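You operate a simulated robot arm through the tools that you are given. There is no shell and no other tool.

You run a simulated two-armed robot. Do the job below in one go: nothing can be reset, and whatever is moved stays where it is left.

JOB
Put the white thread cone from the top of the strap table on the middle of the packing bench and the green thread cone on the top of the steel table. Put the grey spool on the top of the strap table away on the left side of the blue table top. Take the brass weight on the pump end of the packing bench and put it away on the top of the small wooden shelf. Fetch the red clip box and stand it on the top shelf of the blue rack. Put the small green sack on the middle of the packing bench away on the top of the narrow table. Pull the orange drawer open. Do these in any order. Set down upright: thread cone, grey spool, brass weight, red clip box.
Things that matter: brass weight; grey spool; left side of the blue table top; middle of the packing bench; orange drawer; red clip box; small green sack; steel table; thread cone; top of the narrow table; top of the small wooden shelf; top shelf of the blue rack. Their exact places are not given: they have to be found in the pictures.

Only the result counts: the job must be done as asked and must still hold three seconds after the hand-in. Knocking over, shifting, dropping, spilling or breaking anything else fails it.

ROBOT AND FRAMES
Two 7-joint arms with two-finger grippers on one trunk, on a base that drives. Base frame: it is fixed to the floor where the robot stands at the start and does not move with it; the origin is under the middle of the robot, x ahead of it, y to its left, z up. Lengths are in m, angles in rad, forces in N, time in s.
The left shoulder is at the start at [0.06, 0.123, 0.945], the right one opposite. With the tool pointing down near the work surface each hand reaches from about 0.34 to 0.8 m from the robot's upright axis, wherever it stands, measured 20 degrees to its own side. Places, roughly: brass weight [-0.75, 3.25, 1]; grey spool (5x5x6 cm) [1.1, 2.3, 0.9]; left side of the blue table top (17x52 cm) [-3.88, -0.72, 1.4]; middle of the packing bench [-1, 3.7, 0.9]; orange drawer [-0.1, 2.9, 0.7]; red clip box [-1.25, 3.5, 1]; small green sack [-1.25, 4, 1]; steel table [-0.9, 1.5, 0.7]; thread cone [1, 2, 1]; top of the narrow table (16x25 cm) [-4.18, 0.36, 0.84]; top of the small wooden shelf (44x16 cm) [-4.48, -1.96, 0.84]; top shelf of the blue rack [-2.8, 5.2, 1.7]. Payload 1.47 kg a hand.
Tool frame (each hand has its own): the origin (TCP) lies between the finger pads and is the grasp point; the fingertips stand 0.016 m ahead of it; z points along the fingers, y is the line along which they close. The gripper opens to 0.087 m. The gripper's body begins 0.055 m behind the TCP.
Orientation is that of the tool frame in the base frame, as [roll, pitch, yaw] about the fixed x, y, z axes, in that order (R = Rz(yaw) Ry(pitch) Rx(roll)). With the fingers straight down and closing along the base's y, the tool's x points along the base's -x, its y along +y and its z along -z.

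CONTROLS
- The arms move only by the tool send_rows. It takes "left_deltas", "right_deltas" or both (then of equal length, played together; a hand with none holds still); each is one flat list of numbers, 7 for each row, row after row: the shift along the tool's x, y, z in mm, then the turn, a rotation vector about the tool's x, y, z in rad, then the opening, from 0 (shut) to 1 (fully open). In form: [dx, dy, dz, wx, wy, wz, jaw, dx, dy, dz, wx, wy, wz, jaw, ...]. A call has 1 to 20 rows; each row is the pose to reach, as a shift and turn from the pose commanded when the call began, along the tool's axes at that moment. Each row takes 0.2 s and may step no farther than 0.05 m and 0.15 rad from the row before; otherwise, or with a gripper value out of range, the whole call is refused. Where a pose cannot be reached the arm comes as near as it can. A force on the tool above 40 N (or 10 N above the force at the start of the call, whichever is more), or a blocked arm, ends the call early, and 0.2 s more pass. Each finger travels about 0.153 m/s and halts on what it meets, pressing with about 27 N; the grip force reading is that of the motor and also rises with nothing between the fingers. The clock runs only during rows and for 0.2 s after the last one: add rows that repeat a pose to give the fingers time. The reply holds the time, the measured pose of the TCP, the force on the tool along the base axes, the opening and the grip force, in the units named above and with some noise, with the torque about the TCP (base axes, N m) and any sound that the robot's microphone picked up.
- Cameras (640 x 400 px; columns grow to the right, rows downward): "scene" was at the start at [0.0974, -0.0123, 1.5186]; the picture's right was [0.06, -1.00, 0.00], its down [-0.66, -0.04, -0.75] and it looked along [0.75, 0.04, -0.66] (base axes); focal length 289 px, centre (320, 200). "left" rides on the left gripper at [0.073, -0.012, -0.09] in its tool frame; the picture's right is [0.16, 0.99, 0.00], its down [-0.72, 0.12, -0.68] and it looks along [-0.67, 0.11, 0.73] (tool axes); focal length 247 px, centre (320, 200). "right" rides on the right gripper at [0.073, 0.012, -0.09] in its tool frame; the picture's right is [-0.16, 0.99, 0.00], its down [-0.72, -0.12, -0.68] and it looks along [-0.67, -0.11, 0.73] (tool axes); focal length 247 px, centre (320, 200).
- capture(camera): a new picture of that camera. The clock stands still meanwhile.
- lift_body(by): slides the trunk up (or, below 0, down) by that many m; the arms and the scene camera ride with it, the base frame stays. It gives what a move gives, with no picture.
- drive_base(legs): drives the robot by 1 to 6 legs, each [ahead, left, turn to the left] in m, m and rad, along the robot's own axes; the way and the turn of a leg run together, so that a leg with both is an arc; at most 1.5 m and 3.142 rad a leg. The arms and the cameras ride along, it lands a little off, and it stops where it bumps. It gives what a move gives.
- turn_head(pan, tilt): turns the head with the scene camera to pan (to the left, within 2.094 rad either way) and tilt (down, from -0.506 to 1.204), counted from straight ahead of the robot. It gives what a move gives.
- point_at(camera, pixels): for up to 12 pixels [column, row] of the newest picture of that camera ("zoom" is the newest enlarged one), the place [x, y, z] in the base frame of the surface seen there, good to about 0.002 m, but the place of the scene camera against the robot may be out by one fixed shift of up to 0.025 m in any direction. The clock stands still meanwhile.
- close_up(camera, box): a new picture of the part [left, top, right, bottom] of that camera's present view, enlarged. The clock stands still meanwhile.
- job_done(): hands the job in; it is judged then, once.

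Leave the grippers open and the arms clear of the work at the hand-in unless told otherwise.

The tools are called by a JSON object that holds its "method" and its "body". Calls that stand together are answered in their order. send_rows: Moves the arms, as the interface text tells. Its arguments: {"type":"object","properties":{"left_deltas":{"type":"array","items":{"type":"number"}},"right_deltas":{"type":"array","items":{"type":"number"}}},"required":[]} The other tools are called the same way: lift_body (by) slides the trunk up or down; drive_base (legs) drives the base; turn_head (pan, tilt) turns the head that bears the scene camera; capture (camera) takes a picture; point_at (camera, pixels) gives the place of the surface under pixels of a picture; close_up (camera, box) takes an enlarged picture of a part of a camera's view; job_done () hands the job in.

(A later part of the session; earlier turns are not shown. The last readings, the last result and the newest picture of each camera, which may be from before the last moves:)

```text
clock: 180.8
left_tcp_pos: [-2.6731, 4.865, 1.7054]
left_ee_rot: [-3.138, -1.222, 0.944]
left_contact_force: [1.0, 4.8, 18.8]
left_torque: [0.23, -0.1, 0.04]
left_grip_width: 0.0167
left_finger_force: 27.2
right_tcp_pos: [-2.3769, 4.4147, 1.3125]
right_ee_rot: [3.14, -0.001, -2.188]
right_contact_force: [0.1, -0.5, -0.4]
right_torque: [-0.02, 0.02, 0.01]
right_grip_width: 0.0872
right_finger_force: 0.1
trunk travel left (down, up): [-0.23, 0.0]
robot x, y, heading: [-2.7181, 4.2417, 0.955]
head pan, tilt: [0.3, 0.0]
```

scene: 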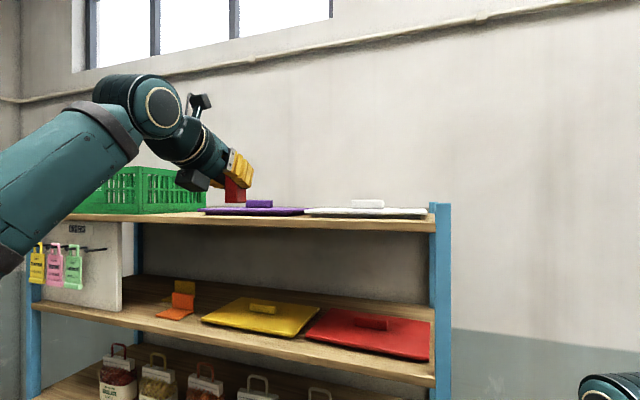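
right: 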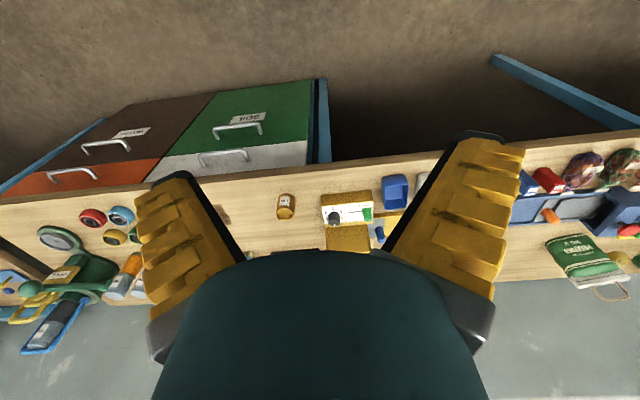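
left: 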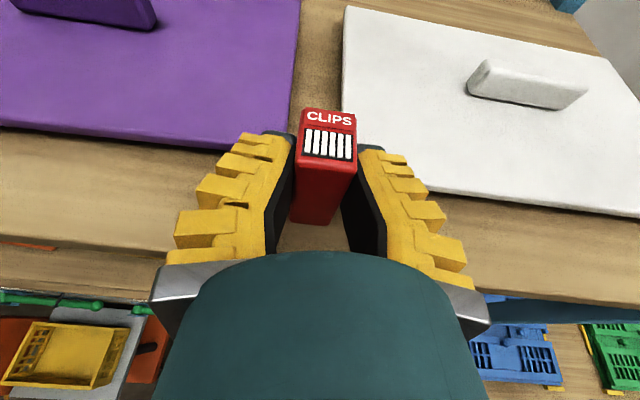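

Contact made (18.8 N). Opening to ~42 mm and pulling straight back.

{"method": "send_rows", "body": {"left_deltas": [1, 0, 0, 0, 0, 0, 0.2, 1, 0, 0, 0, 0, 0, 0.42, 1, 0, 0, 0, 0, 0, 0.42, -2, 0, -8, 0, 0, 0, 0.42, -6, 0, -20, 0, 0, 0, 0.42, -12, 0, -37, 0, 0, 0, 0.42, -22, 0, -65, 0, 0, 0, 0.42, -34, 0, -100, 0, 0, 0, 0.42, -34, 0, -100, 0, 0, 0, 0.42]}}

{"method": "capture", "body": {"camera": "left"}}

{"method": "close_up", "body": {"camera": "scene", "box": [160, 120, 400, 270]}}

```text
clock: 182.8
left_tcp_pos: [-2.7344, 4.7812, 1.7067]
left_ee_rot: [-3.135, -1.216, 0.944]
left_contact_force: [-0.1, 0.9, -0.3]
left_torque: [0.0, -0.02, 0.01]
left_grip_width: 0.0423
left_finger_force: 4.2
right_tcp_pos: [-2.3757, 4.4155, 1.312]
right_ee_rot: [3.14, -0.001, -2.188]
right_contact_force: [0.4, 0.4, -0.3]
right_torque: [0.0, 0.01, 0.03]
right_grip_width: 0.087
right_finger_force: 0.0
trunk travel left (down, up): [-0.23, 0.0]
robot x, y, heading: [-2.7161, 4.2406, 0.955]
head pan, tilt: [0.3, 0.0]
```

```text
taken
```

left: 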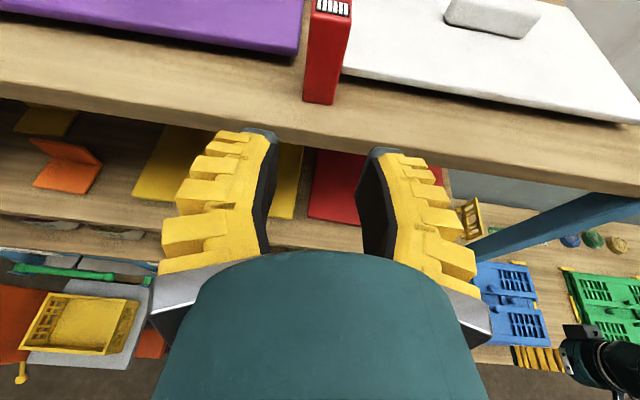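

```text
2.67 times, centred on (280, 195) of scene
```

zoom: 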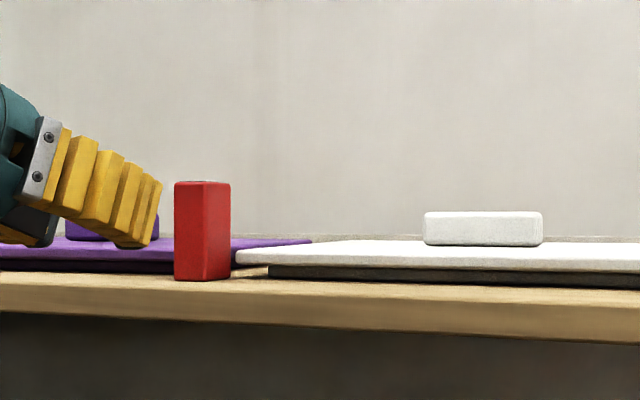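

The red clip box stands upright on the top shelf. Backing away 0.5 m, then bringing the left hand down to its pointing-down pose.

{"method": "drive_base", "body": {"legs": [[-0.55, 0, 0]]}}

{"method": "send_rows", "body": {"left_deltas": [-42, 0, 16, 0, -0.12, 0, 1, -84, 0, 31, 0, -0.24, 0, 1, -127, 0, 47, 0, -0.36, 0, 1, -169, 0, 63, 0, -0.48, 0, 1, -211, 0, 78, 0, -0.61, 0, 1, -253, 0, 94, 0, -0.73, 0, 1, -295, 0, 110, 0, -0.85, 0, 1, -338, 0, 125, 0, -0.97, 0, 1, -380, 0, 141, 0, -1.09, 0, 1, -422, 0, 157, 0, -1.215, 0, 1, -422, 0, 157, 0, -1.215, 0, 1]}}

```text
clock: 185.9
left_tcp_pos: [-3.0563, 4.329, 1.7065]
left_ee_rot: [-3.136, -1.215, 0.947]
left_contact_force: [-0.4, -0.7, -0.5]
left_torque: [0.0, 0.0, -0.01]
left_grip_width: 0.0422
left_finger_force: 4.2
right_tcp_pos: [-2.6951, 3.9647, 1.3126]
right_ee_rot: [3.14, -0.002, -2.184]
right_contact_force: [-0.5, 0.2, 0.6]
right_torque: [0.02, 0.01, -0.01]
right_grip_width: 0.087
right_finger_force: 0.1
trunk travel left (down, up): [-0.23, 0.0]
robot x, y, heading: [-3.0339, 3.7929, 0.957]
head pan, tilt: [0.3, 0.0]
```

```text
clock: 188.3
left_tcp_pos: [-3.0519, 4.3293, 1.2565]
left_ee_rot: [-3.136, 0.001, 0.95]
left_contact_force: [1.2, 0.4, 0.7]
left_torque: [0.03, 0.06, -0.02]
left_grip_width: 0.0871
left_finger_force: 0.0
right_tcp_pos: [-2.69, 3.9645, 1.3118]
right_ee_rot: [3.136, -0.002, -2.187]
right_contact_force: [0.6, 0.2, 0.2]
right_torque: [0.0, 0.09, 0.0]
right_grip_width: 0.0866
right_finger_force: 0.1
trunk travel left (down, up): [-0.23, 0.0]
robot x, y, heading: [-3.0391, 3.7936, 0.958]
head pan, tilt: [0.3, 0.0]
```

Now spinning the left hand back by half a turn in two calls.

{"method": "send_rows", "body": {"left_deltas": [0, 0, 0, 0, 0, -0.15, 1, 0, 0, 0, 0, 0, -0.3, 1, 0, 0, 0, 0, 0, -0.45, 1, 0, 0, 0, 0, 0, -0.6, 1, 0, 0, 0, 0, 0, -0.75, 1, 0, 0, 0, 0, 0, -0.9, 1, 0, 0, 0, 0, 0, -1.05, 1, 0, 0, 0, 0, 0, -1.2, 1, 0, 0, 0, 0, 0, -1.35, 1, 0, 0, 0, 0, 0, -1.5, 1, 0, 0, 0, 0, 0, -1.571, 1]}}

{"method": "send_rows", "body": {"left_deltas": [0, 0, 0, 0, 0, -0.15, 1, 0, 0, 0, 0, 0, -0.3, 1, 0, 0, 0, 0, 0, -0.45, 1, 0, 0, 0, 0, 0, -0.6, 1, 0, 0, 0, 0, 0, -0.75, 1, 0, 0, 0, 0, 0, -0.9, 1, 0, 0, 0, 0, 0, -1.05, 1, 0, 0, 0, 0, 0, -1.2, 1, 0, 0, 0, 0, 0, -1.35, 1, 0, 0, 0, 0, 0, -1.5, 1, 0, 0, 0, 0, 0, -1.571, 1]}}

{"method": "turn_head", "body": {"pan": -0.9, "tilt": 0.4}}

{"method": "capture", "body": {"camera": "scene"}}

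```text
clock: 190.7
left_tcp_pos: [-3.0553, 4.3316, 1.2566]
left_ee_rot: [3.138, -0.003, 2.525]
left_contact_force: [-0.2, -0.7, 0.3]
left_torque: [0.03, -0.03, 0.01]
left_grip_width: 0.0869
left_finger_force: 0.1
right_tcp_pos: [-2.6951, 3.9639, 1.3118]
right_ee_rot: [3.139, 0.0, -2.185]
right_contact_force: [0.2, -0.4, -0.2]
right_torque: [-0.01, 0.02, 0.0]
right_grip_width: 0.0872
right_finger_force: 0.0
trunk travel left (down, up): [-0.23, 0.0]
robot x, y, heading: [-3.0359, 3.793, 0.958]
head pan, tilt: [0.3, 0.0]
```

```text
clock: 193.1
left_tcp_pos: [-3.0558, 4.331, 1.2587]
left_ee_rot: [3.14, 0.002, -2.188]
left_contact_force: [0.6, -0.2, -0.2]
left_torque: [-0.01, 0.0, 0.0]
left_grip_width: 0.087
left_finger_force: 0.0
right_tcp_pos: [-2.6952, 3.9654, 1.313]
right_ee_rot: [3.14, -0.001, -2.183]
right_contact_force: [0.1, 0.3, 0.5]
right_torque: [0.01, 0.0, -0.04]
right_grip_width: 0.0872
right_finger_force: 0.0
trunk travel left (down, up): [-0.23, 0.0]
robot x, y, heading: [-3.0375, 3.792, 0.956]
head pan, tilt: [0.3, 0.0]
```

```text
clock: 194.5
left_tcp_pos: [-3.0542, 4.3329, 1.2575]
left_ee_rot: [3.14, 0.002, -2.19]
left_contact_force: [-0.7, 0.2, -0.3]
left_torque: [0.0, -0.02, 0.03]
left_grip_width: 0.0868
left_finger_force: 0.0
right_tcp_pos: [-2.6936, 3.9659, 1.313]
right_ee_rot: [3.141, 0.001, -2.184]
right_contact_force: [-0.3, 0.6, -0.5]
right_torque: [-0.02, 0.0, 0.01]
right_grip_width: 0.0869
right_finger_force: 0.1
trunk travel left (down, up): [-0.23, 0.0]
robot x, y, heading: [-3.0369, 3.7898, 0.952]
head pan, tilt: [-0.901, 0.4]
```

```text
taken
```

scene: 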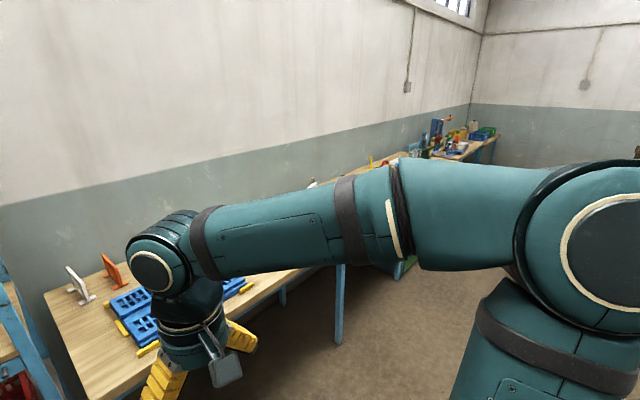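

Now driving right along the bench to the sack.

{"method": "drive_base", "body": {"legs": [[0, -1.0, 0], [0, -0.6, 0], [0.4, 0, 0]]}}

{"method": "turn_head", "body": {"pan": 0.1, "tilt": 0.65}}

{"method": "capture", "body": {"camera": "scene"}}

{"method": "capture", "body": {"camera": "left"}}

```text
clock: 211.2
left_tcp_pos: [-1.5064, 3.7168, 1.2578]
left_ee_rot: [3.14, 0.002, -2.182]
left_contact_force: [0.0, 0.3, -0.4]
left_torque: [-0.03, 0.03, 0.01]
left_grip_width: 0.0872
left_finger_force: 0.0
right_tcp_pos: [-1.1433, 3.3545, 1.3129]
right_ee_rot: [-3.141, 0.0, -2.176]
right_contact_force: [0.5, 0.9, 0.7]
right_torque: [-0.04, -0.02, -0.03]
right_grip_width: 0.0869
right_finger_force: 0.1
trunk travel left (down, up): [-0.23, 0.0]
robot x, y, heading: [-1.4812, 3.1786, 0.97]
head pan, tilt: [-0.901, 0.4]
```

```text
clock: 212.5
left_tcp_pos: [-1.5081, 3.7175, 1.2583]
left_ee_rot: [3.139, 0.003, -2.18]
left_contact_force: [-0.2, 0.1, 0.3]
left_torque: [-0.01, 0.0, 0.04]
left_grip_width: 0.0871
left_finger_force: 0.1
right_tcp_pos: [-1.1444, 3.3546, 1.3115]
right_ee_rot: [3.141, 0.0, -2.178]
right_contact_force: [0.5, -0.3, 0.2]
right_torque: [-0.01, 0.03, 0.0]
right_grip_width: 0.087
right_finger_force: 0.0
trunk travel left (down, up): [-0.23, 0.0]
robot x, y, heading: [-1.483, 3.1747, 0.965]
head pan, tilt: [0.099, 0.649]
```

```text
taken
```

scene: 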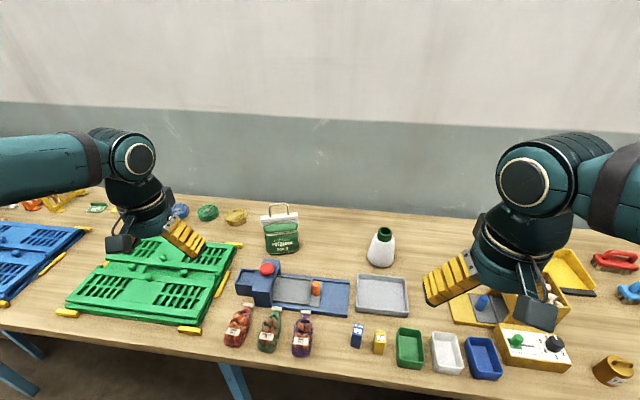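

```text
taken
```

left: 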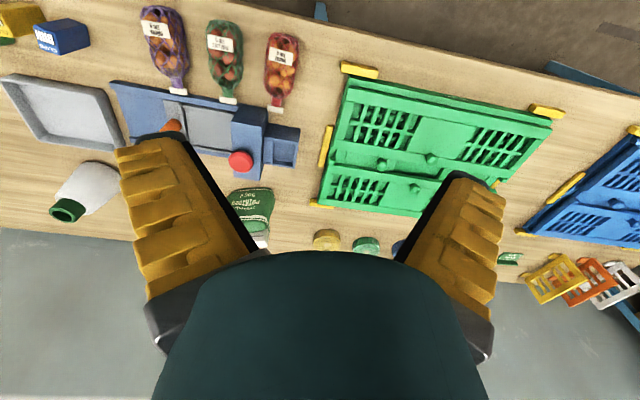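

The sack is at scene (281,235). Zooming on it and measuring.

{"method": "close_up", "body": {"camera": "scene", "box": [230, 190, 342, 260]}}

{"method": "point_at", "body": {"camera": "zoom", "pixels": [[185, 170], [365, 165], [200, 330], [390, 320], [280, 250], [270, 130], [280, 80], [210, 90], [340, 80], [290, 165], [420, 250], [150, 250]]}}

```text
5.71 times, centred on (286, 225) of scene
```

zoom: 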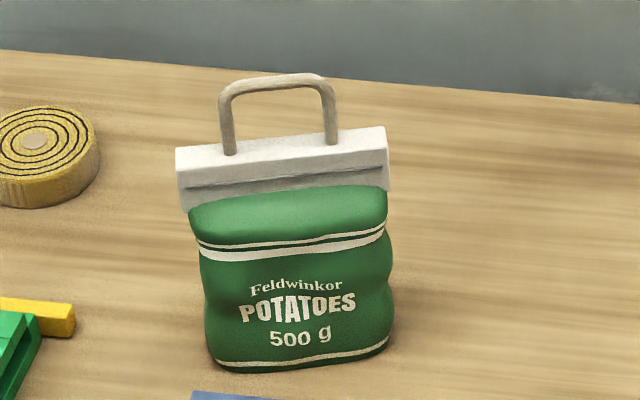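

```text
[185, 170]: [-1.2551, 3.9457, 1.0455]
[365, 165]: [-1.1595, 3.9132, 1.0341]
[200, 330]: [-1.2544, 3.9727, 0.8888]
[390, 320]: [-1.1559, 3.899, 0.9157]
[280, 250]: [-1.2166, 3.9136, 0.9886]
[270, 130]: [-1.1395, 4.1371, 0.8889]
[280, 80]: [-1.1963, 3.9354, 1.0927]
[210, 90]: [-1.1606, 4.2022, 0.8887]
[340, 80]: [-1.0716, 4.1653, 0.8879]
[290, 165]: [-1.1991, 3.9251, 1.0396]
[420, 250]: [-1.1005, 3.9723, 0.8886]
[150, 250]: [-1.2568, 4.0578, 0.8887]
```

The sack's white header lies at z 1.02–1.045 (scene reads ~9 mm high), turned about -19°, with a handle up to 1.09. I'll bring the left hand nearer to measure it with the wrist camera.

{"method": "send_rows", "body": {"left_deltas": [-40, -24, 0, 0, 0, 0, 1, -80, -48, 0, 0, 0, 0, 1, -120, -72, 0, 0, 0, 0, 1, -160, -96, 0, 0, 0, 0, 1, -200, -120, 0, 0, 0, 0, 1, -225, -139, 0, 0, 0, 0, 1, -225, -139, 0, 0, 0, 0, 1]}}

{"method": "capture", "body": {"camera": "left"}}

```text
clock: 214.1
left_tcp_pos: [-1.3824, 3.7839, 1.2252]
left_ee_rot: [3.14, 0.002, -2.18]
left_contact_force: [0.4, 1.3, -0.9]
left_torque: [-0.02, 0.04, 0.02]
left_grip_width: 0.0869
left_finger_force: 0.1
left hand out of reach, approached as far as the arm can: row 3, 4, 5, 6, 7
right_tcp_pos: [-1.1432, 3.3564, 1.312]
right_ee_rot: [3.14, 0.0, -2.176]
right_contact_force: [-0.3, -0.2, 0.0]
right_torque: [-0.04, 0.0, -0.01]
right_grip_width: 0.0869
right_finger_force: 0.1
trunk travel left (down, up): [-0.23, 0.0]
robot x, y, heading: [-1.4874, 3.1799, 0.965]
head pan, tilt: [0.099, 0.649]
```

```text
taken
```

left: 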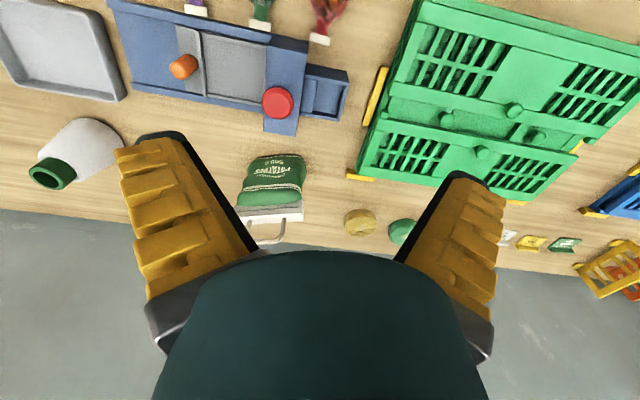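

The hand can't stretch that far at this height. I need the base closer; I'll look down to see how far the base is from the bench.

{"method": "turn_head", "body": {"pan": 0.0, "tilt": 1.2}}

{"method": "capture", "body": {"camera": "scene"}}

```text
clock: 215.1
left_tcp_pos: [-1.3827, 3.7838, 1.2271]
left_ee_rot: [3.138, 0.002, -2.18]
left_contact_force: [-0.2, -1.2, 0.0]
left_torque: [0.0, 0.01, -0.01]
left_grip_width: 0.0872
left_finger_force: 0.1
right_tcp_pos: [-1.1436, 3.3539, 1.312]
right_ee_rot: [-3.142, 0.0, -2.178]
right_contact_force: [-0.4, 0.2, 0.2]
right_torque: [0.03, 0.01, 0.0]
right_grip_width: 0.0869
right_finger_force: 0.1
trunk travel left (down, up): [-0.23, 0.0]
robot x, y, heading: [-1.4839, 3.1756, 0.966]
head pan, tilt: [0.0, 1.201]
```

```text
taken
```

scene: 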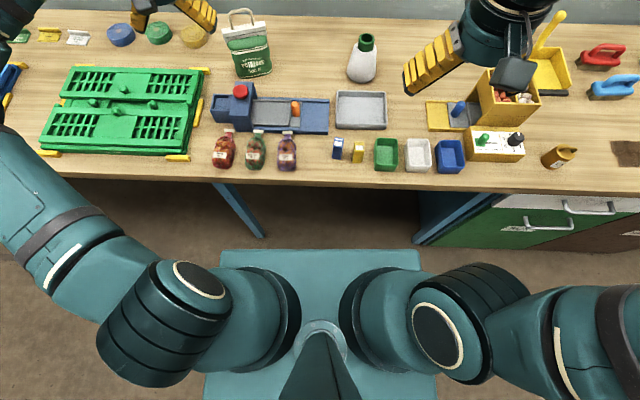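

I see the square base plate with its front edge at row ~252 and the bench edge at row ~185. Measuring both.

{"method": "point_at", "body": {"camera": "scene", "pixels": [[320, 253], [240, 254], [400, 254], [320, 184], [240, 184], [320, 300], [250, 225], [440, 220], [400, 300]]}}

```text
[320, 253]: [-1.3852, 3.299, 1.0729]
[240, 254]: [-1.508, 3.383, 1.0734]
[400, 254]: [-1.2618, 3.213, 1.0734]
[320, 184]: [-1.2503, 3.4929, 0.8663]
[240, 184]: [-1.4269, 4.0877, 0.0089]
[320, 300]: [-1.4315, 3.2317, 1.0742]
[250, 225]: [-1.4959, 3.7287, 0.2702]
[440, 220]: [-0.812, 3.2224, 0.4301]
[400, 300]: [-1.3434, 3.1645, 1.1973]
```

The plate is the trunk top (0.16 m ahead of the axis); the floor base lies within 0.26 m. There's room for 0.12 m more.

{"method": "drive_base", "body": {"legs": [[0.12, 0, -0.012]]}}

{"method": "capture", "body": {"camera": "left"}}

{"method": "capture", "body": {"camera": "scene"}}

```text
clock: 216.3
left_tcp_pos: [-1.3058, 3.8786, 1.2253]
left_ee_rot: [3.139, 0.002, -2.194]
left_contact_force: [0.5, -0.1, -0.6]
left_torque: [0.0, 0.05, -0.01]
left_grip_width: 0.0869
left_finger_force: 0.2
right_tcp_pos: [-1.0723, 3.4464, 1.3122]
right_ee_rot: [3.139, 0.001, -2.189]
right_contact_force: [0.9, 0.1, 0.2]
right_torque: [-0.01, 0.02, 0.01]
right_grip_width: 0.0872
right_finger_force: 0.2
trunk travel left (down, up): [-0.23, 0.0]
robot x, y, heading: [-1.4184, 3.2769, 0.952]
head pan, tilt: [0.0, 1.201]
```

```text
taken
```

left: 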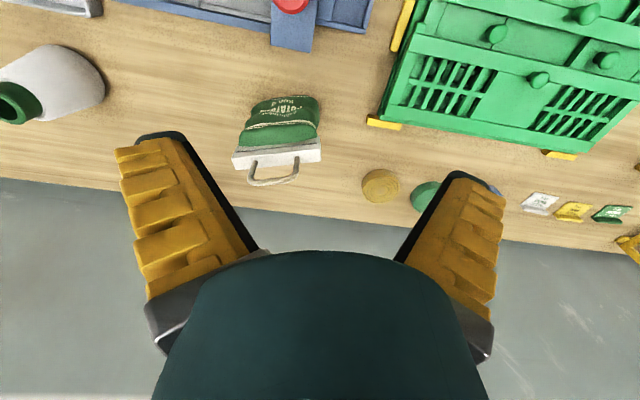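

```text
taken
```

scene: 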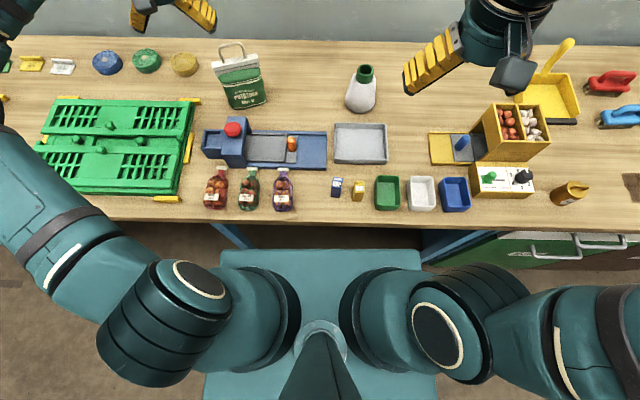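

The sack is clear in the left view. Zooming there to measure header ends and handle.

{"method": "close_up", "body": {"camera": "left", "box": [214, 85, 342, 195]}}

{"method": "point_at", "body": {"camera": "left", "pixels": [[235, 163], [318, 156], [236, 154], [317, 142], [275, 157], [275, 184], [250, 181], [297, 176], [262, 127], [310, 127], [248, 135], [280, 146]]}}

```text
3.64 times, centred on (278, 140) of left
```

zoom: 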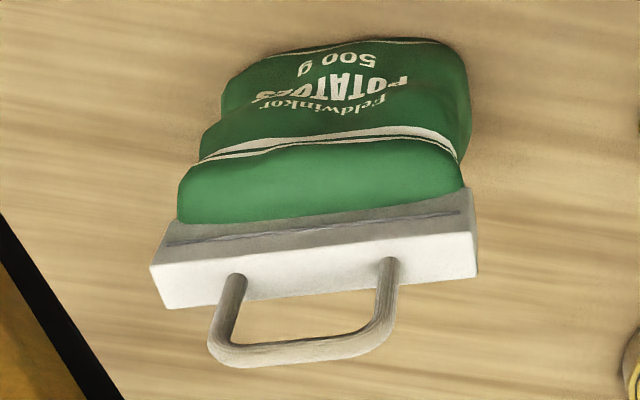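

```text
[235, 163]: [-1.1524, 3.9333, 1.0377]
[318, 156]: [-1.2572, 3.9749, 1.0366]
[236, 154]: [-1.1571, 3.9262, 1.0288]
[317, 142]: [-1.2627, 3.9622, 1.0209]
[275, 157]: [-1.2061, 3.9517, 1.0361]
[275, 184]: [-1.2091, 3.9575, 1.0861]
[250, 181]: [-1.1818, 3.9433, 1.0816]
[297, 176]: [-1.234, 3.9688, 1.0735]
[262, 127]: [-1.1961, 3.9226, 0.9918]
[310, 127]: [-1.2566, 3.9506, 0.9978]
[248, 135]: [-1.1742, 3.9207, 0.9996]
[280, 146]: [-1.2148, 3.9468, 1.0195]
```

Header axis runs at ~157°, centre (-1.206,3.954), top z 1.037; handle top 1.086. I'll turn the left hand 1.35 rad so it straddles the header, and move above it at z 1.13.

{"method": "send_rows", "body": {"left_deltas": [-13, -4, 10, 0, 0, 0.15, 1, -26, -8, 21, 0, 0, 0.3, 1, -40, -12, 32, 0, 0, 0.45, 1, -53, -16, 42, 0, 0, 0.6, 1, -66, -20, 53, 0, 0, 0.75, 1, -80, -25, 63, 0, 0, 0.9, 1, -93, -29, 74, 0, 0, 1.05, 1, -106, -33, 84, 0, 0, 1.2, 1, -119.5, -37, 95, 0, 0, 1.349, 1, -119.5, -37, 95, 0, 0, 1.349, 1]}}

{"method": "capture", "body": {"camera": "left"}}

```text
clock: 218.5
left_tcp_pos: [-1.3087, 3.9421, 1.126]
left_ee_rot: [3.138, 0.001, 2.739]
left_contact_force: [0.4, -0.2, -0.3]
left_torque: [0.0, 0.0, 0.02]
left_grip_width: 0.087
left_finger_force: 0.1
left hand out of reach, approached as far as the arm can: row 1, 2, 3, 4, 5, 6, 7, 8, 9, 10
right_tcp_pos: [-1.073, 3.4469, 1.3126]
right_ee_rot: [3.142, 0.001, -2.19]
right_contact_force: [0.6, -0.2, -0.1]
right_torque: [-0.01, 0.0, 0.02]
right_grip_width: 0.0867
right_finger_force: 0.0
trunk travel left (down, up): [-0.23, 0.0]
robot x, y, heading: [-1.4173, 3.2718, 0.948]
head pan, tilt: [0.0, 1.201]
```

```text
taken
```

left: 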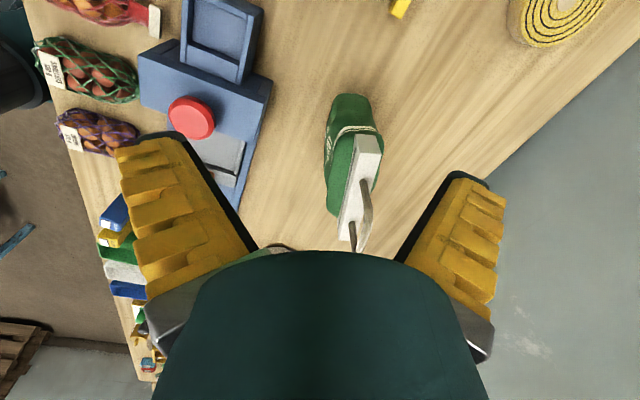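

Orientation is right; the hand is still ~0.1 m to the left. Moving it the rest of the way (90 mm along -x, 51 mm along +y of the tool).

{"method": "send_rows", "body": {"left_deltas": [-22, 13, 0, 0, 0, 0, 1, -45, 26, 0, 0, 0, 0, 1, -67, 39, 0, 0, 0, 0, 1, -90, 51, 0, 0, 0, 0, 1, -90, 51, 0, 0, 0, 0, 1]}}

{"method": "capture", "body": {"camera": "left"}}

```text
clock: 219.7
left_tcp_pos: [-1.302, 3.9334, 1.1192]
left_ee_rot: [3.138, -0.003, 2.741]
left_contact_force: [-0.4, -0.7, 0.6]
left_torque: [0.01, 0.03, 0.0]
left_grip_width: 0.0869
left_finger_force: 0.0
left hand out of reach, approached as far as the arm can: row 1, 2, 3, 4, 5
right_tcp_pos: [-1.0736, 3.4457, 1.3126]
right_ee_rot: [3.139, -0.001, -2.191]
right_contact_force: [0.0, -0.4, 0.1]
right_torque: [0.0, 0.02, 0.01]
right_grip_width: 0.0871
right_finger_force: 0.1
trunk travel left (down, up): [-0.23, 0.0]
robot x, y, heading: [-1.4147, 3.2762, 0.953]
head pan, tilt: [0.0, 1.201]
```

```text
taken
```

left: 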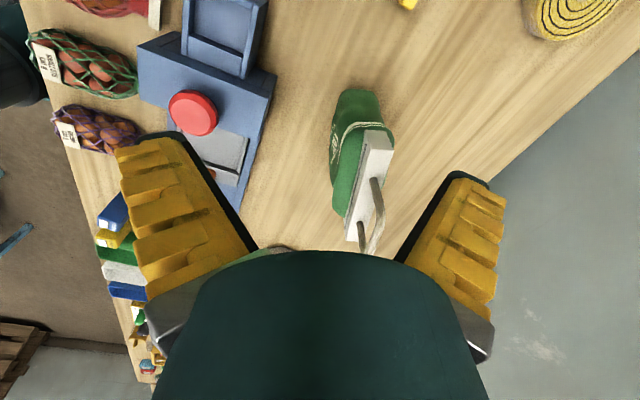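

With this wrist turn the arm is stuck. A better option: grip the handle's two posts from outside (about 60 mm wide), which needs hardly any wrist turn. I'll rise 40 mm and turn the hand back so it closes along the header (yaw ≈ -1.97).

{"method": "send_rows", "body": {"left_deltas": [0, 0, -10, 0, 0, -0.14, 1, 0, 0, -20, 0, 0, -0.28, 1, 0, 0, -30, 0, 0, -0.42, 1, 0, 0, -40, 0, 0, -0.57, 1, 0, 0, -40, 0, 0, -0.71, 1, 0, 0, -40, 0, 0, -0.85, 1, 0, 0, -40, 0, 0, -1.0, 1, 0, 0, -40, 0, 0, -1.14, 1, 0, 0, -40, 0, 0, -1.28, 1, 0, 0, -40, 0, 0, -1.43, 1, 0, 0, -40, 0, 0, -1.57, 1, 0, 0, -40, 0, 0, -1.57, 1]}}

```text
clock: 222.3
left_tcp_pos: [-1.314, 3.9358, 1.1587]
left_ee_rot: [3.14, 0.003, -1.971]
left_contact_force: [-0.2, 0.2, 0.2]
left_torque: [0.01, 0.0, -0.01]
left_grip_width: 0.087
left_finger_force: 0.0
left hand out of reach, approached as far as the arm can: row 3, 4, 5, 6, 7, 8, 9, 10, 11, 12
right_tcp_pos: [-1.0733, 3.4464, 1.3122]
right_ee_rot: [3.139, 0.0, -2.191]
right_contact_force: [1.0, 0.2, -0.3]
right_torque: [0.0, 0.0, 0.01]
right_grip_width: 0.087
right_finger_force: 0.0
trunk travel left (down, up): [-0.23, 0.0]
robot x, y, heading: [-1.4131, 3.2744, 0.951]
head pan, tilt: [0.0, 1.201]
```

Still limited here. I'll look at the arm's posture from the head camera.

{"method": "turn_head", "body": {"pan": 0.35, "tilt": 0.7}}

{"method": "capture", "body": {"camera": "scene"}}

{"method": "capture", "body": {"camera": "left"}}

```text
clock: 223.2
left_tcp_pos: [-1.3134, 3.936, 1.1583]
left_ee_rot: [3.14, 0.003, -1.972]
left_contact_force: [-0.7, -0.5, 0.1]
left_torque: [0.01, 0.01, 0.01]
left_grip_width: 0.0868
left_finger_force: 0.0
right_tcp_pos: [-1.0735, 3.4457, 1.3126]
right_ee_rot: [-3.141, 0.001, -2.19]
right_contact_force: [1.0, 0.0, -0.1]
right_torque: [0.03, -0.02, 0.0]
right_grip_width: 0.0873
right_finger_force: 0.0
trunk travel left (down, up): [-0.23, 0.0]
robot x, y, heading: [-1.4205, 3.2724, 0.953]
head pan, tilt: [0.351, 0.7]
```

```text
taken
```

scene: 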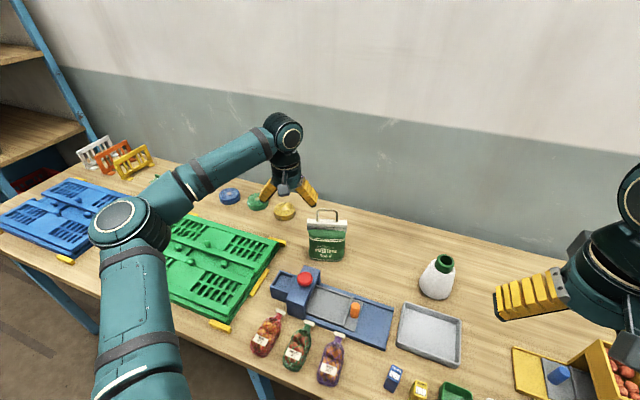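

```text
taken
```

left: 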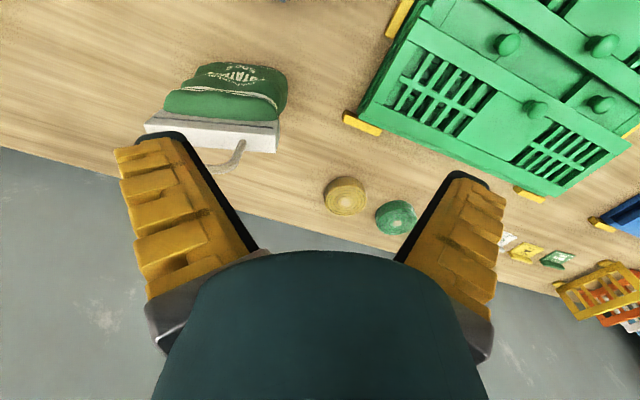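

The elbow is far out to the left. I'll draw the hand back and to the right first, then go forward to the sack from there.

{"method": "send_rows", "body": {"left_deltas": [40, -25, 0, 0, 0, 0, 1, 80, -50, 0, 0, 0, 0, 1, 119.8, -76.2, 0, 0, 0, 0, 1, 119.8, -76.2, 0, 0, 0, 0, 1, 80, -80, 0, 0, 0, 0, 1, 35, -84, 0, 0, 0, 0, 1, -10, -87, 0, 0, 0, 0, 1, -61.6, -90.5, 0, 0, 0, 0, 1, -61.6, -90.5, 0, 0, 0, 0, 1]}}

{"method": "capture", "body": {"camera": "scene"}}

{"method": "capture", "body": {"camera": "left"}}

```text
refused: row 8 steps farther than a row can; nothing moved
```

```text
taken
```

scene: 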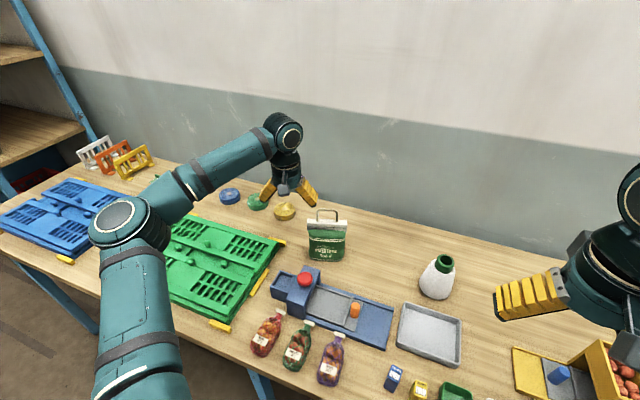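

```text
taken
```

left: 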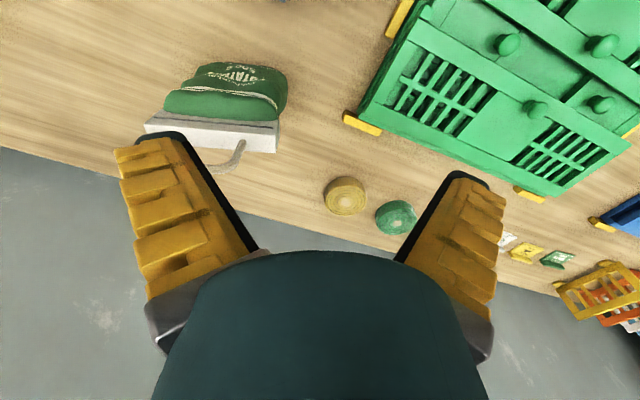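

The last step was a hair too long, so nothing moved. Sending it again with one more row.

{"method": "send_rows", "body": {"left_deltas": [40, -25, 0, 0, 0, 0, 1, 80, -50, 0, 0, 0, 0, 1, 119.8, -76.2, 0, 0, 0, 0, 1, 119.8, -76.2, 0, 0, 0, 0, 1, 80, -80, 0, 0, 0, 0, 1, 40, -84, 0, 0, 0, 0, 1, 0, -87, 0, 0, 0, 0, 1, -35, -89, 0, 0, 0, 0, 1, -61.6, -90.5, 0, 0, 0, 0, 1, -61.6, -90.5, 0, 0, 0, 0, 1]}}

{"method": "capture", "body": {"camera": "scene"}}

{"method": "capture", "body": {"camera": "left"}}

```text
clock: 225.4
left_tcp_pos: [-1.3029, 3.9124, 1.1558]
left_ee_rot: [3.14, 0.004, -1.974]
left_contact_force: [0.2, -0.3, -0.2]
left_torque: [-0.01, 0.0, 0.0]
left_grip_width: 0.0869
left_finger_force: 0.0
left hand out of reach, approached as far as the arm can: row 5, 6, 7, 8, 9, 10
right_tcp_pos: [-1.0735, 3.4463, 1.3123]
right_ee_rot: [3.139, -0.001, -2.191]
right_contact_force: [0.1, 0.1, -1.1]
right_torque: [0.0, 0.03, -0.01]
right_grip_width: 0.0872
right_finger_force: 0.0
trunk travel left (down, up): [-0.23, 0.0]
robot x, y, heading: [-1.4157, 3.2726, 0.952]
head pan, tilt: [0.351, 0.7]
```

```text
taken
```

scene: 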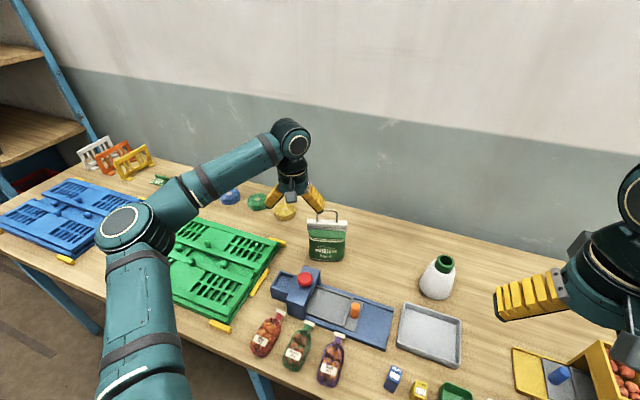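

```text
taken
```

left: 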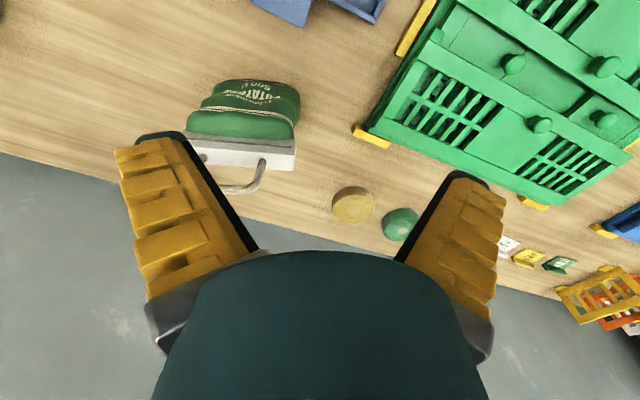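

The hand slides left instead of going forward. Checking where elbow and wrist are with point_at.

{"method": "point_at", "body": {"camera": "scene", "pixels": [[122, 225], [293, 140], [140, 300], [215, 180], [150, 390]]}}

```text
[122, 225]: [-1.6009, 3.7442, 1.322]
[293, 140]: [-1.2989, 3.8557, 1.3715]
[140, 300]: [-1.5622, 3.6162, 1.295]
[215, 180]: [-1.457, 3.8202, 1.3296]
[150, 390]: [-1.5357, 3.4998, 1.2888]
```

I'll reset the left arm's posture: move the right hand 0.15 m outward for room, and sweep the left hand back and across to the middle, so its elbow comes in.

{"method": "send_rows", "body": {"left_deltas": [40, 0, -20, 0, 0, -0.05, 1, 80, -10, -40, 0, 0, -0.1, 1, 120, -20, -40, 0, 0, -0.15, 1, 150, -50, -40, 0, 0, -0.2, 1, 150, -95, -40, 0, 0, -0.22, 1, 150, -140, -40, 0, 0, -0.22, 1, 150, -185, -40, 0, 0, -0.22, 1, 150, -220, -40, 0, 0, -0.22, 1, 150, -220, -40, 0, 0, -0.22, 1], "right_deltas": [0, -40, 0, 0, 0, 0, 1, 0, -80, 0, 0, 0, 0, 1, 0, -120, 0, 0, 0, 0, 1, 0, -150, 0, 0, 0, 0, 1, 0, -150, 0, 0, 0, 0, 1, 0, -150, 0, 0, 0, 0, 1, 0, -150, 0, 0, 0, 0, 1, 0, -150, 0, 0, 0, 0, 1, 0, -150, 0, 0, 0, 0, 1]}}

{"method": "capture", "body": {"camera": "scene"}}

```text
clock: 227.4
left_tcp_pos: [-1.2853, 3.7269, 1.1713]
left_ee_rot: [-3.141, 0.003, -1.753]
left_contact_force: [0.1, 0.0, -0.8]
left_torque: [0.01, -0.01, 0.0]
left_grip_width: 0.0871
left_finger_force: 0.0
left hand out of reach, approached as far as the arm can: row 5, 6, 7, 8, 9
right_tcp_pos: [-0.9504, 3.3591, 1.313]
right_ee_rot: [3.141, -0.001, -2.188]
right_contact_force: [0.2, -0.4, 0.0]
right_torque: [0.0, 0.0, 0.02]
right_grip_width: 0.0869
right_finger_force: 0.1
trunk travel left (down, up): [-0.23, 0.0]
robot x, y, heading: [-1.417, 3.2715, 0.947]
head pan, tilt: [0.351, 0.7]
```

```text
taken
```

scene: 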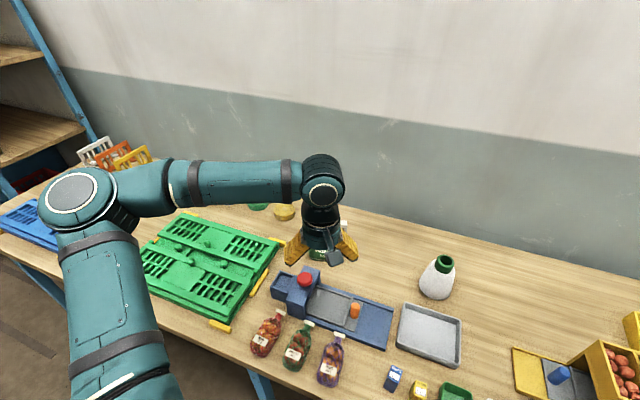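

The elbow rides high and outward. I'll back the base off 0.4 m for free room, bring the left hand to its start-like pose (natural yaw, 0.57 ahead, 0.26 left, z 1.30) and test its forward reach.

{"method": "drive_base", "body": {"legs": [[-0.4, 0, 0]]}}

{"method": "send_rows", "body": {"left_deltas": [0, 20, -15, 0, 0, 0.08, 1, -20, 40, -30, 0, 0, 0.16, 1, -40, 60, -45, 0, 0, 0.24, 1, -60, 80, -60, 0, 0, 0.32, 1, -80, 100, -75, 0, 0, 0.4, 1, -110, 110, -100, 0, 0, 0.437, 1, -130, 110, -130, 0, 0, 0.437, 1, -130, 110, -130, 0, 0, 0.437, 1]}}

{"method": "capture", "body": {"camera": "scene"}}

```text
clock: 229.9
left_tcp_pos: [-1.5122, 3.4064, 1.1726]
left_ee_rot: [3.14, 0.004, -1.759]
left_contact_force: [-0.1, -0.5, 0.4]
left_torque: [0.01, 0.01, -0.03]
left_grip_width: 0.0868
left_finger_force: 0.1
right_tcp_pos: [-1.1799, 3.0354, 1.3119]
right_ee_rot: [3.14, -0.004, -2.196]
right_contact_force: [-0.8, -0.2, -0.2]
right_torque: [0.0, 0.03, 0.0]
right_grip_width: 0.0871
right_finger_force: 0.0
trunk travel left (down, up): [-0.23, 0.0]
robot x, y, heading: [-1.6465, 2.955, 0.941]
head pan, tilt: [0.351, 0.7]
```

```text
clock: 231.7
left_tcp_pos: [-1.5971, 3.5566, 1.2996]
left_ee_rot: [3.14, 0.001, -2.195]
left_contact_force: [-0.4, -0.2, -0.5]
left_torque: [0.01, 0.0, -0.02]
left_grip_width: 0.0871
left_finger_force: 0.0
right_tcp_pos: [-1.1792, 3.0368, 1.3128]
right_ee_rot: [3.14, 0.0, -2.197]
right_contact_force: [0.0, 0.4, -0.7]
right_torque: [-0.02, 0.0, 0.02]
right_grip_width: 0.0871
right_finger_force: 0.0
trunk travel left (down, up): [-0.23, 0.0]
robot x, y, heading: [-1.644, 2.9557, 0.947]
head pan, tilt: [0.351, 0.7]
```

```text
taken
```

scene: 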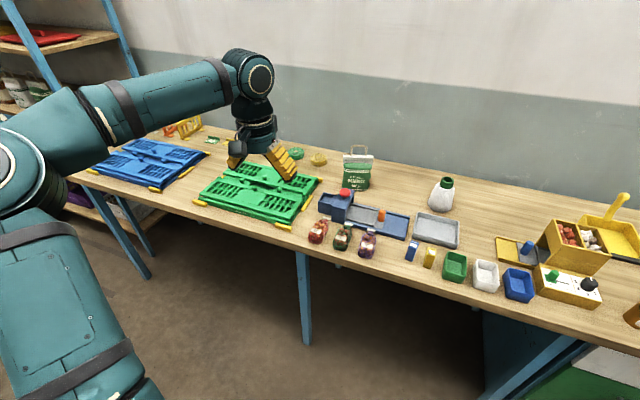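

Now testing the forward reach: 185 mm forward, 113 mm right, 140 mm down (free air above the bench edge).

{"method": "send_rows", "body": {"left_deltas": [-20, -15, 25, 0, 0, 0, 1, -40, -30, 50, 0, 0, 0, 1, -60, -45, 75, 0, 0, 0, 1, -80, -60, 100, 0, 0, 0, 1, -110, -80, 120, 0, 0, 0, 1, -145, -95, 140, 0, 0, 0, 1, -185, -113, 140, 0, 0, 0, 1, -185, -113, 140, 0, 0, 0, 1]}}

{"method": "capture", "body": {"camera": "scene"}}

```text
clock: 233.5
left_tcp_pos: [-1.5168, 3.5848, 1.1233]
left_ee_rot: [3.14, 0.002, -2.195]
left_contact_force: [0.6, 0.5, 0.0]
left_torque: [-0.02, -0.01, -0.02]
left_grip_width: 0.087
left_finger_force: 0.0
left hand out of reach, approached as far as the arm can: row 3, 4, 5, 6, 7, 8
right_tcp_pos: [-1.1784, 3.0393, 1.3121]
right_ee_rot: [3.14, -0.001, -2.194]
right_contact_force: [-0.3, 0.6, -0.6]
right_torque: [-0.02, 0.0, 0.01]
right_grip_width: 0.0871
right_finger_force: 0.2
trunk travel left (down, up): [-0.23, 0.0]
robot x, y, heading: [-1.6466, 2.9529, 0.946]
head pan, tilt: [0.351, 0.7]
```

```text
taken
```

scene: 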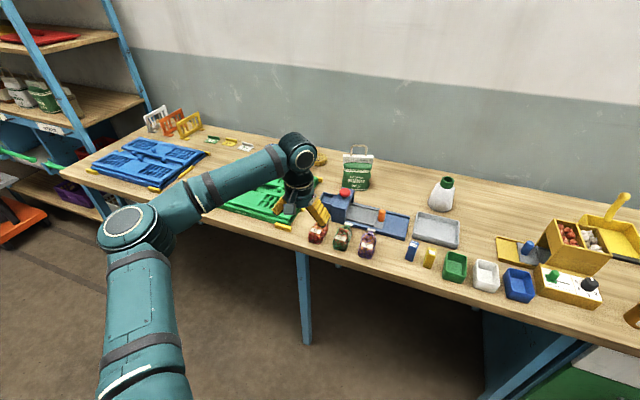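

The left arm's elbow posture now limits it forward, but the right arm is still in its original posture. I'll use the right hand for the sack: retract the left hand, shift the base left 0.42 m.

{"method": "send_rows", "body": {"left_deltas": [40, 10, -40, 0, 0, 0, 1, 80, 20, -80, 0, 0, 0, 1, 120, 30, -120, 0, 0, 0, 1, 140, 40, -160, 0, 0, 0, 1, 140, 40, -180, 0, 0, 0, 1]}}

{"method": "drive_base", "body": {"legs": [[0, 0.42, 0.006], [0.33, 0, 0]]}}

{"method": "send_rows", "body": {"right_deltas": [-40, 30, 0, 0, 0, 0, 1, -80, 60, 0, 0, 0, 0, 1, -120, 90, 20, 0, 0, 0, 1, -160, 110, 40, 0, 0, 0, 1, -190, 120, 70, 0, 0, 0, 1, -190, 120, 100, 0, 0, 0, 1, -190, 120, 100, 0, 0, 0, 1]}}

{"method": "capture", "body": {"camera": "right"}}

{"method": "turn_head", "body": {"pan": 0.0, "tilt": 0.7}}

{"method": "capture", "body": {"camera": "scene"}}

```text
refused: row 1 steps farther than a row can; nothing moved
```

```text
clock: 239.5
left_tcp_pos: [-1.6768, 4.0994, 1.1245]
left_ee_rot: [3.14, 0.001, -2.188]
left_contact_force: [-0.2, 0.0, -0.5]
left_torque: [-0.02, 0.04, 0.01]
left_grip_width: 0.0873
left_finger_force: 0.0
right_tcp_pos: [-1.3335, 3.5556, 1.3128]
right_ee_rot: [3.14, -0.001, -2.185]
right_contact_force: [0.3, 0.0, 0.1]
right_torque: [0.0, -0.01, 0.02]
right_grip_width: 0.0868
right_finger_force: 0.1
trunk travel left (down, up): [-0.23, 0.0]
robot x, y, heading: [-1.7975, 3.4676, 0.953]
head pan, tilt: [0.351, 0.7]
```

```text
refused: row 3 steps farther than a row can; nothing moved
```

```text
taken
```

right: 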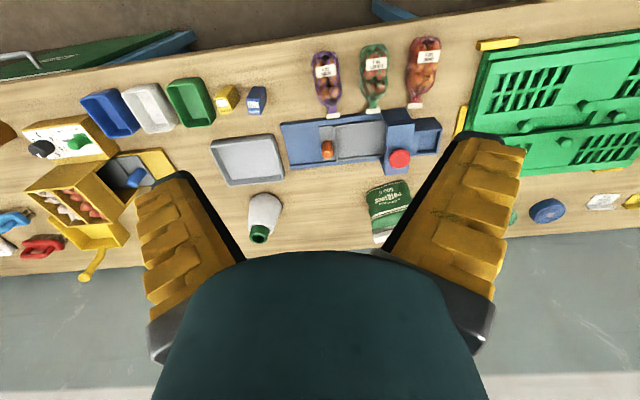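

```text
clock: 240.4
left_tcp_pos: [-1.6778, 4.0982, 1.1258]
left_ee_rot: [3.141, 0.003, -2.185]
left_contact_force: [0.2, 0.2, 0.5]
left_torque: [-0.02, 0.01, 0.02]
left_grip_width: 0.0871
left_finger_force: 0.0
right_tcp_pos: [-1.335, 3.5551, 1.3116]
right_ee_rot: [3.14, 0.001, -2.185]
right_contact_force: [0.5, 0.2, -0.2]
right_torque: [0.0, -0.02, 0.03]
right_grip_width: 0.0869
right_finger_force: 0.0
trunk travel left (down, up): [-0.23, 0.0]
robot x, y, heading: [-1.796, 3.4675, 0.954]
head pan, tilt: [0.0, 0.7]
```

```text
taken
```

scene: 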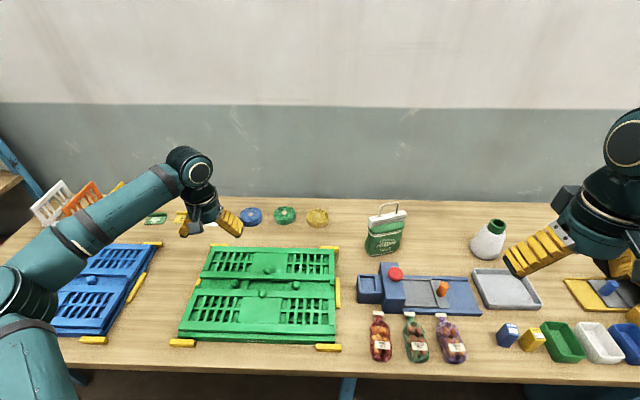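

Only the drive happened; two arm lists were refused for over-long steps. I'll drive 0.06 m closer and move the right hand above the sack with shorter steps.

{"method": "drive_base", "body": {"legs": [[0.06, 0, 0]]}}

{"method": "send_rows", "body": {"right_deltas": [-30, 13, 15, 0, 0, -0.02, 1, -62, 26, 30, 0, 0, -0.05, 1, -95, 39, 45, 0, 0, -0.08, 1, -128, 52, 60, 0, 0, -0.11, 1, -161, 65, 75, 0, 0, -0.14, 1, -194, 78, 90, 0, 0, -0.17, 1, -227, 91, 105, 0, 0, -0.2, 1, -240, 100, 120, 0, 0, -0.22, 1, -245, 105, 135, 0, 0, -0.22, 1, -245, 105, 135, 0, 0, -0.22, 1]}}

{"method": "capture", "body": {"camera": "right"}}

```text
clock: 241.3
left_tcp_pos: [-1.6425, 4.1482, 1.1255]
left_ee_rot: [3.141, 0.002, -2.186]
left_contact_force: [-0.3, -0.1, -1.2]
left_torque: [-0.03, 0.04, 0.03]
left_grip_width: 0.0872
left_finger_force: 0.0
right_tcp_pos: [-1.2996, 3.6079, 1.3127]
right_ee_rot: [3.141, -0.001, -2.185]
right_contact_force: [0.2, 0.1, -0.8]
right_torque: [-0.07, 0.01, -0.02]
right_grip_width: 0.0868
right_finger_force: 0.2
trunk travel left (down, up): [-0.23, 0.0]
robot x, y, heading: [-1.7643, 3.5186, 0.953]
head pan, tilt: [0.0, 0.7]
```

```text
clock: 243.6
left_tcp_pos: [-1.6421, 4.1491, 1.1249]
left_ee_rot: [3.14, 0.003, -2.185]
left_contact_force: [-0.4, -0.1, -0.5]
left_torque: [0.02, 0.0, -0.02]
left_grip_width: 0.0868
left_finger_force: 0.1
right_tcp_pos: [-1.2426, 3.8667, 1.1785]
right_ee_rot: [3.141, 0.002, -1.965]
right_contact_force: [-0.3, 0.6, 0.0]
right_torque: [-0.01, -0.02, -0.01]
right_grip_width: 0.0869
right_finger_force: 0.1
trunk travel left (down, up): [-0.23, 0.0]
robot x, y, heading: [-1.7648, 3.5188, 0.955]
head pan, tilt: [0.0, 0.7]
```

```text
taken
```

right: 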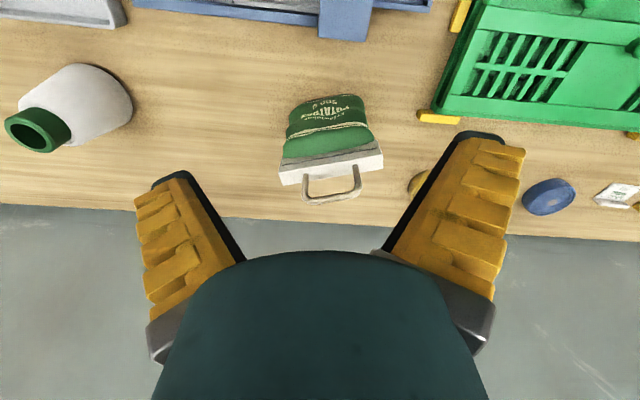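

The right hand reaches easily. Measuring the handle from here: corners at (306,192), (357,187), posts at (306,178), (355,172), header ends (285,177), (380,161).

{"method": "close_up", "body": {"camera": "right", "box": [264, 120, 400, 205]}}

{"method": "point_at", "body": {"camera": "zoom", "pixels": [[198, 300], [430, 260], [190, 345], [440, 310], [320, 360], [90, 255], [540, 180], [300, 355], [200, 270], [425, 240], [300, 230]]}}

```text
4.71 times, centred on (332, 162) of right
```

zoom: 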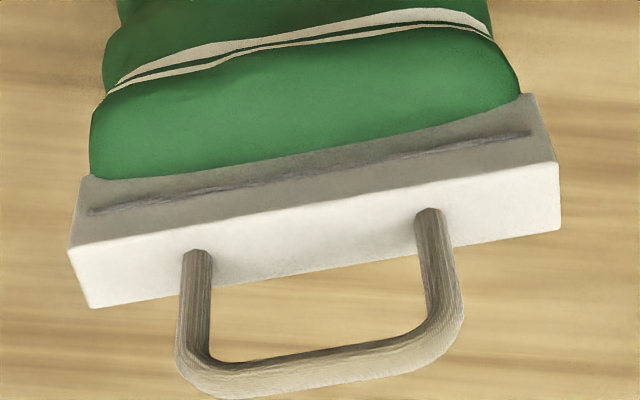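

```text
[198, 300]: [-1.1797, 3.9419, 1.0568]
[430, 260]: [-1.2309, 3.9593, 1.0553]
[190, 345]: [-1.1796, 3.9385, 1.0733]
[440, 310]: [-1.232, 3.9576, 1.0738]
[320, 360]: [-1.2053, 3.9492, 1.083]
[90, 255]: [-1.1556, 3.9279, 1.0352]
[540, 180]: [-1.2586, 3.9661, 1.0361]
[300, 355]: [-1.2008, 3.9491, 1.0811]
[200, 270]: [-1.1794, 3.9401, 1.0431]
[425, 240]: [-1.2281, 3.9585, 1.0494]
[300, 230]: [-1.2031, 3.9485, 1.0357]
```

Handle posts: centre (-1.2055,3.952), axis ~160°, z 1.037–1.075. Moving above it, then down to z 1.06 with open jaws.

{"method": "send_rows", "body": {"right_deltas": [-31, -0.5, 0, 0, 0, -0.02, 1, -62, -1, 0, 0, 0, -0.045, 1, -93, -1.5, 0, 0, 0, -0.045, 1, -93, -1.5, 40, 0, 0, -0.045, 1, -93, -1.5, 70, 0, 0, -0.045, 1, -93, -1.5, 70, 0, 0, -0.045, 1]}}

{"method": "capture", "body": {"camera": "right"}}

```text
clock: 244.9
left_tcp_pos: [-1.6418, 4.1485, 1.1241]
left_ee_rot: [3.141, 0.003, -2.187]
left_contact_force: [0.8, 0.2, -0.3]
left_torque: [0.01, 0.03, -0.01]
left_grip_width: 0.0871
left_finger_force: 0.1
right_tcp_pos: [-1.2068, 3.951, 1.1097]
right_ee_rot: [3.139, 0.0, -1.92]
right_contact_force: [0.8, -0.2, 0.4]
right_torque: [-0.04, -0.01, 0.01]
right_grip_width: 0.0868
right_finger_force: 0.2
trunk travel left (down, up): [-0.23, 0.0]
robot x, y, heading: [-1.7623, 3.5198, 0.953]
head pan, tilt: [0.0, 0.7]
```

```text
taken
```

right: 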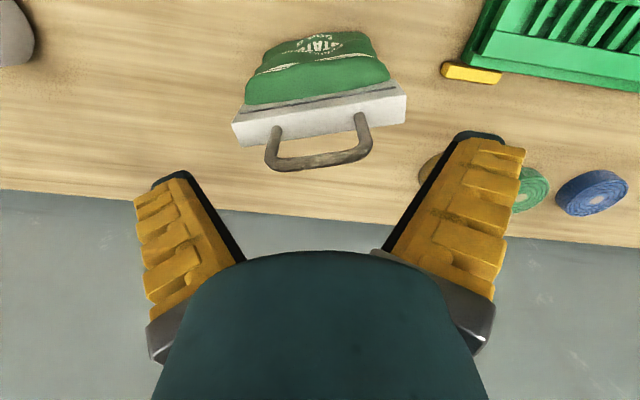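

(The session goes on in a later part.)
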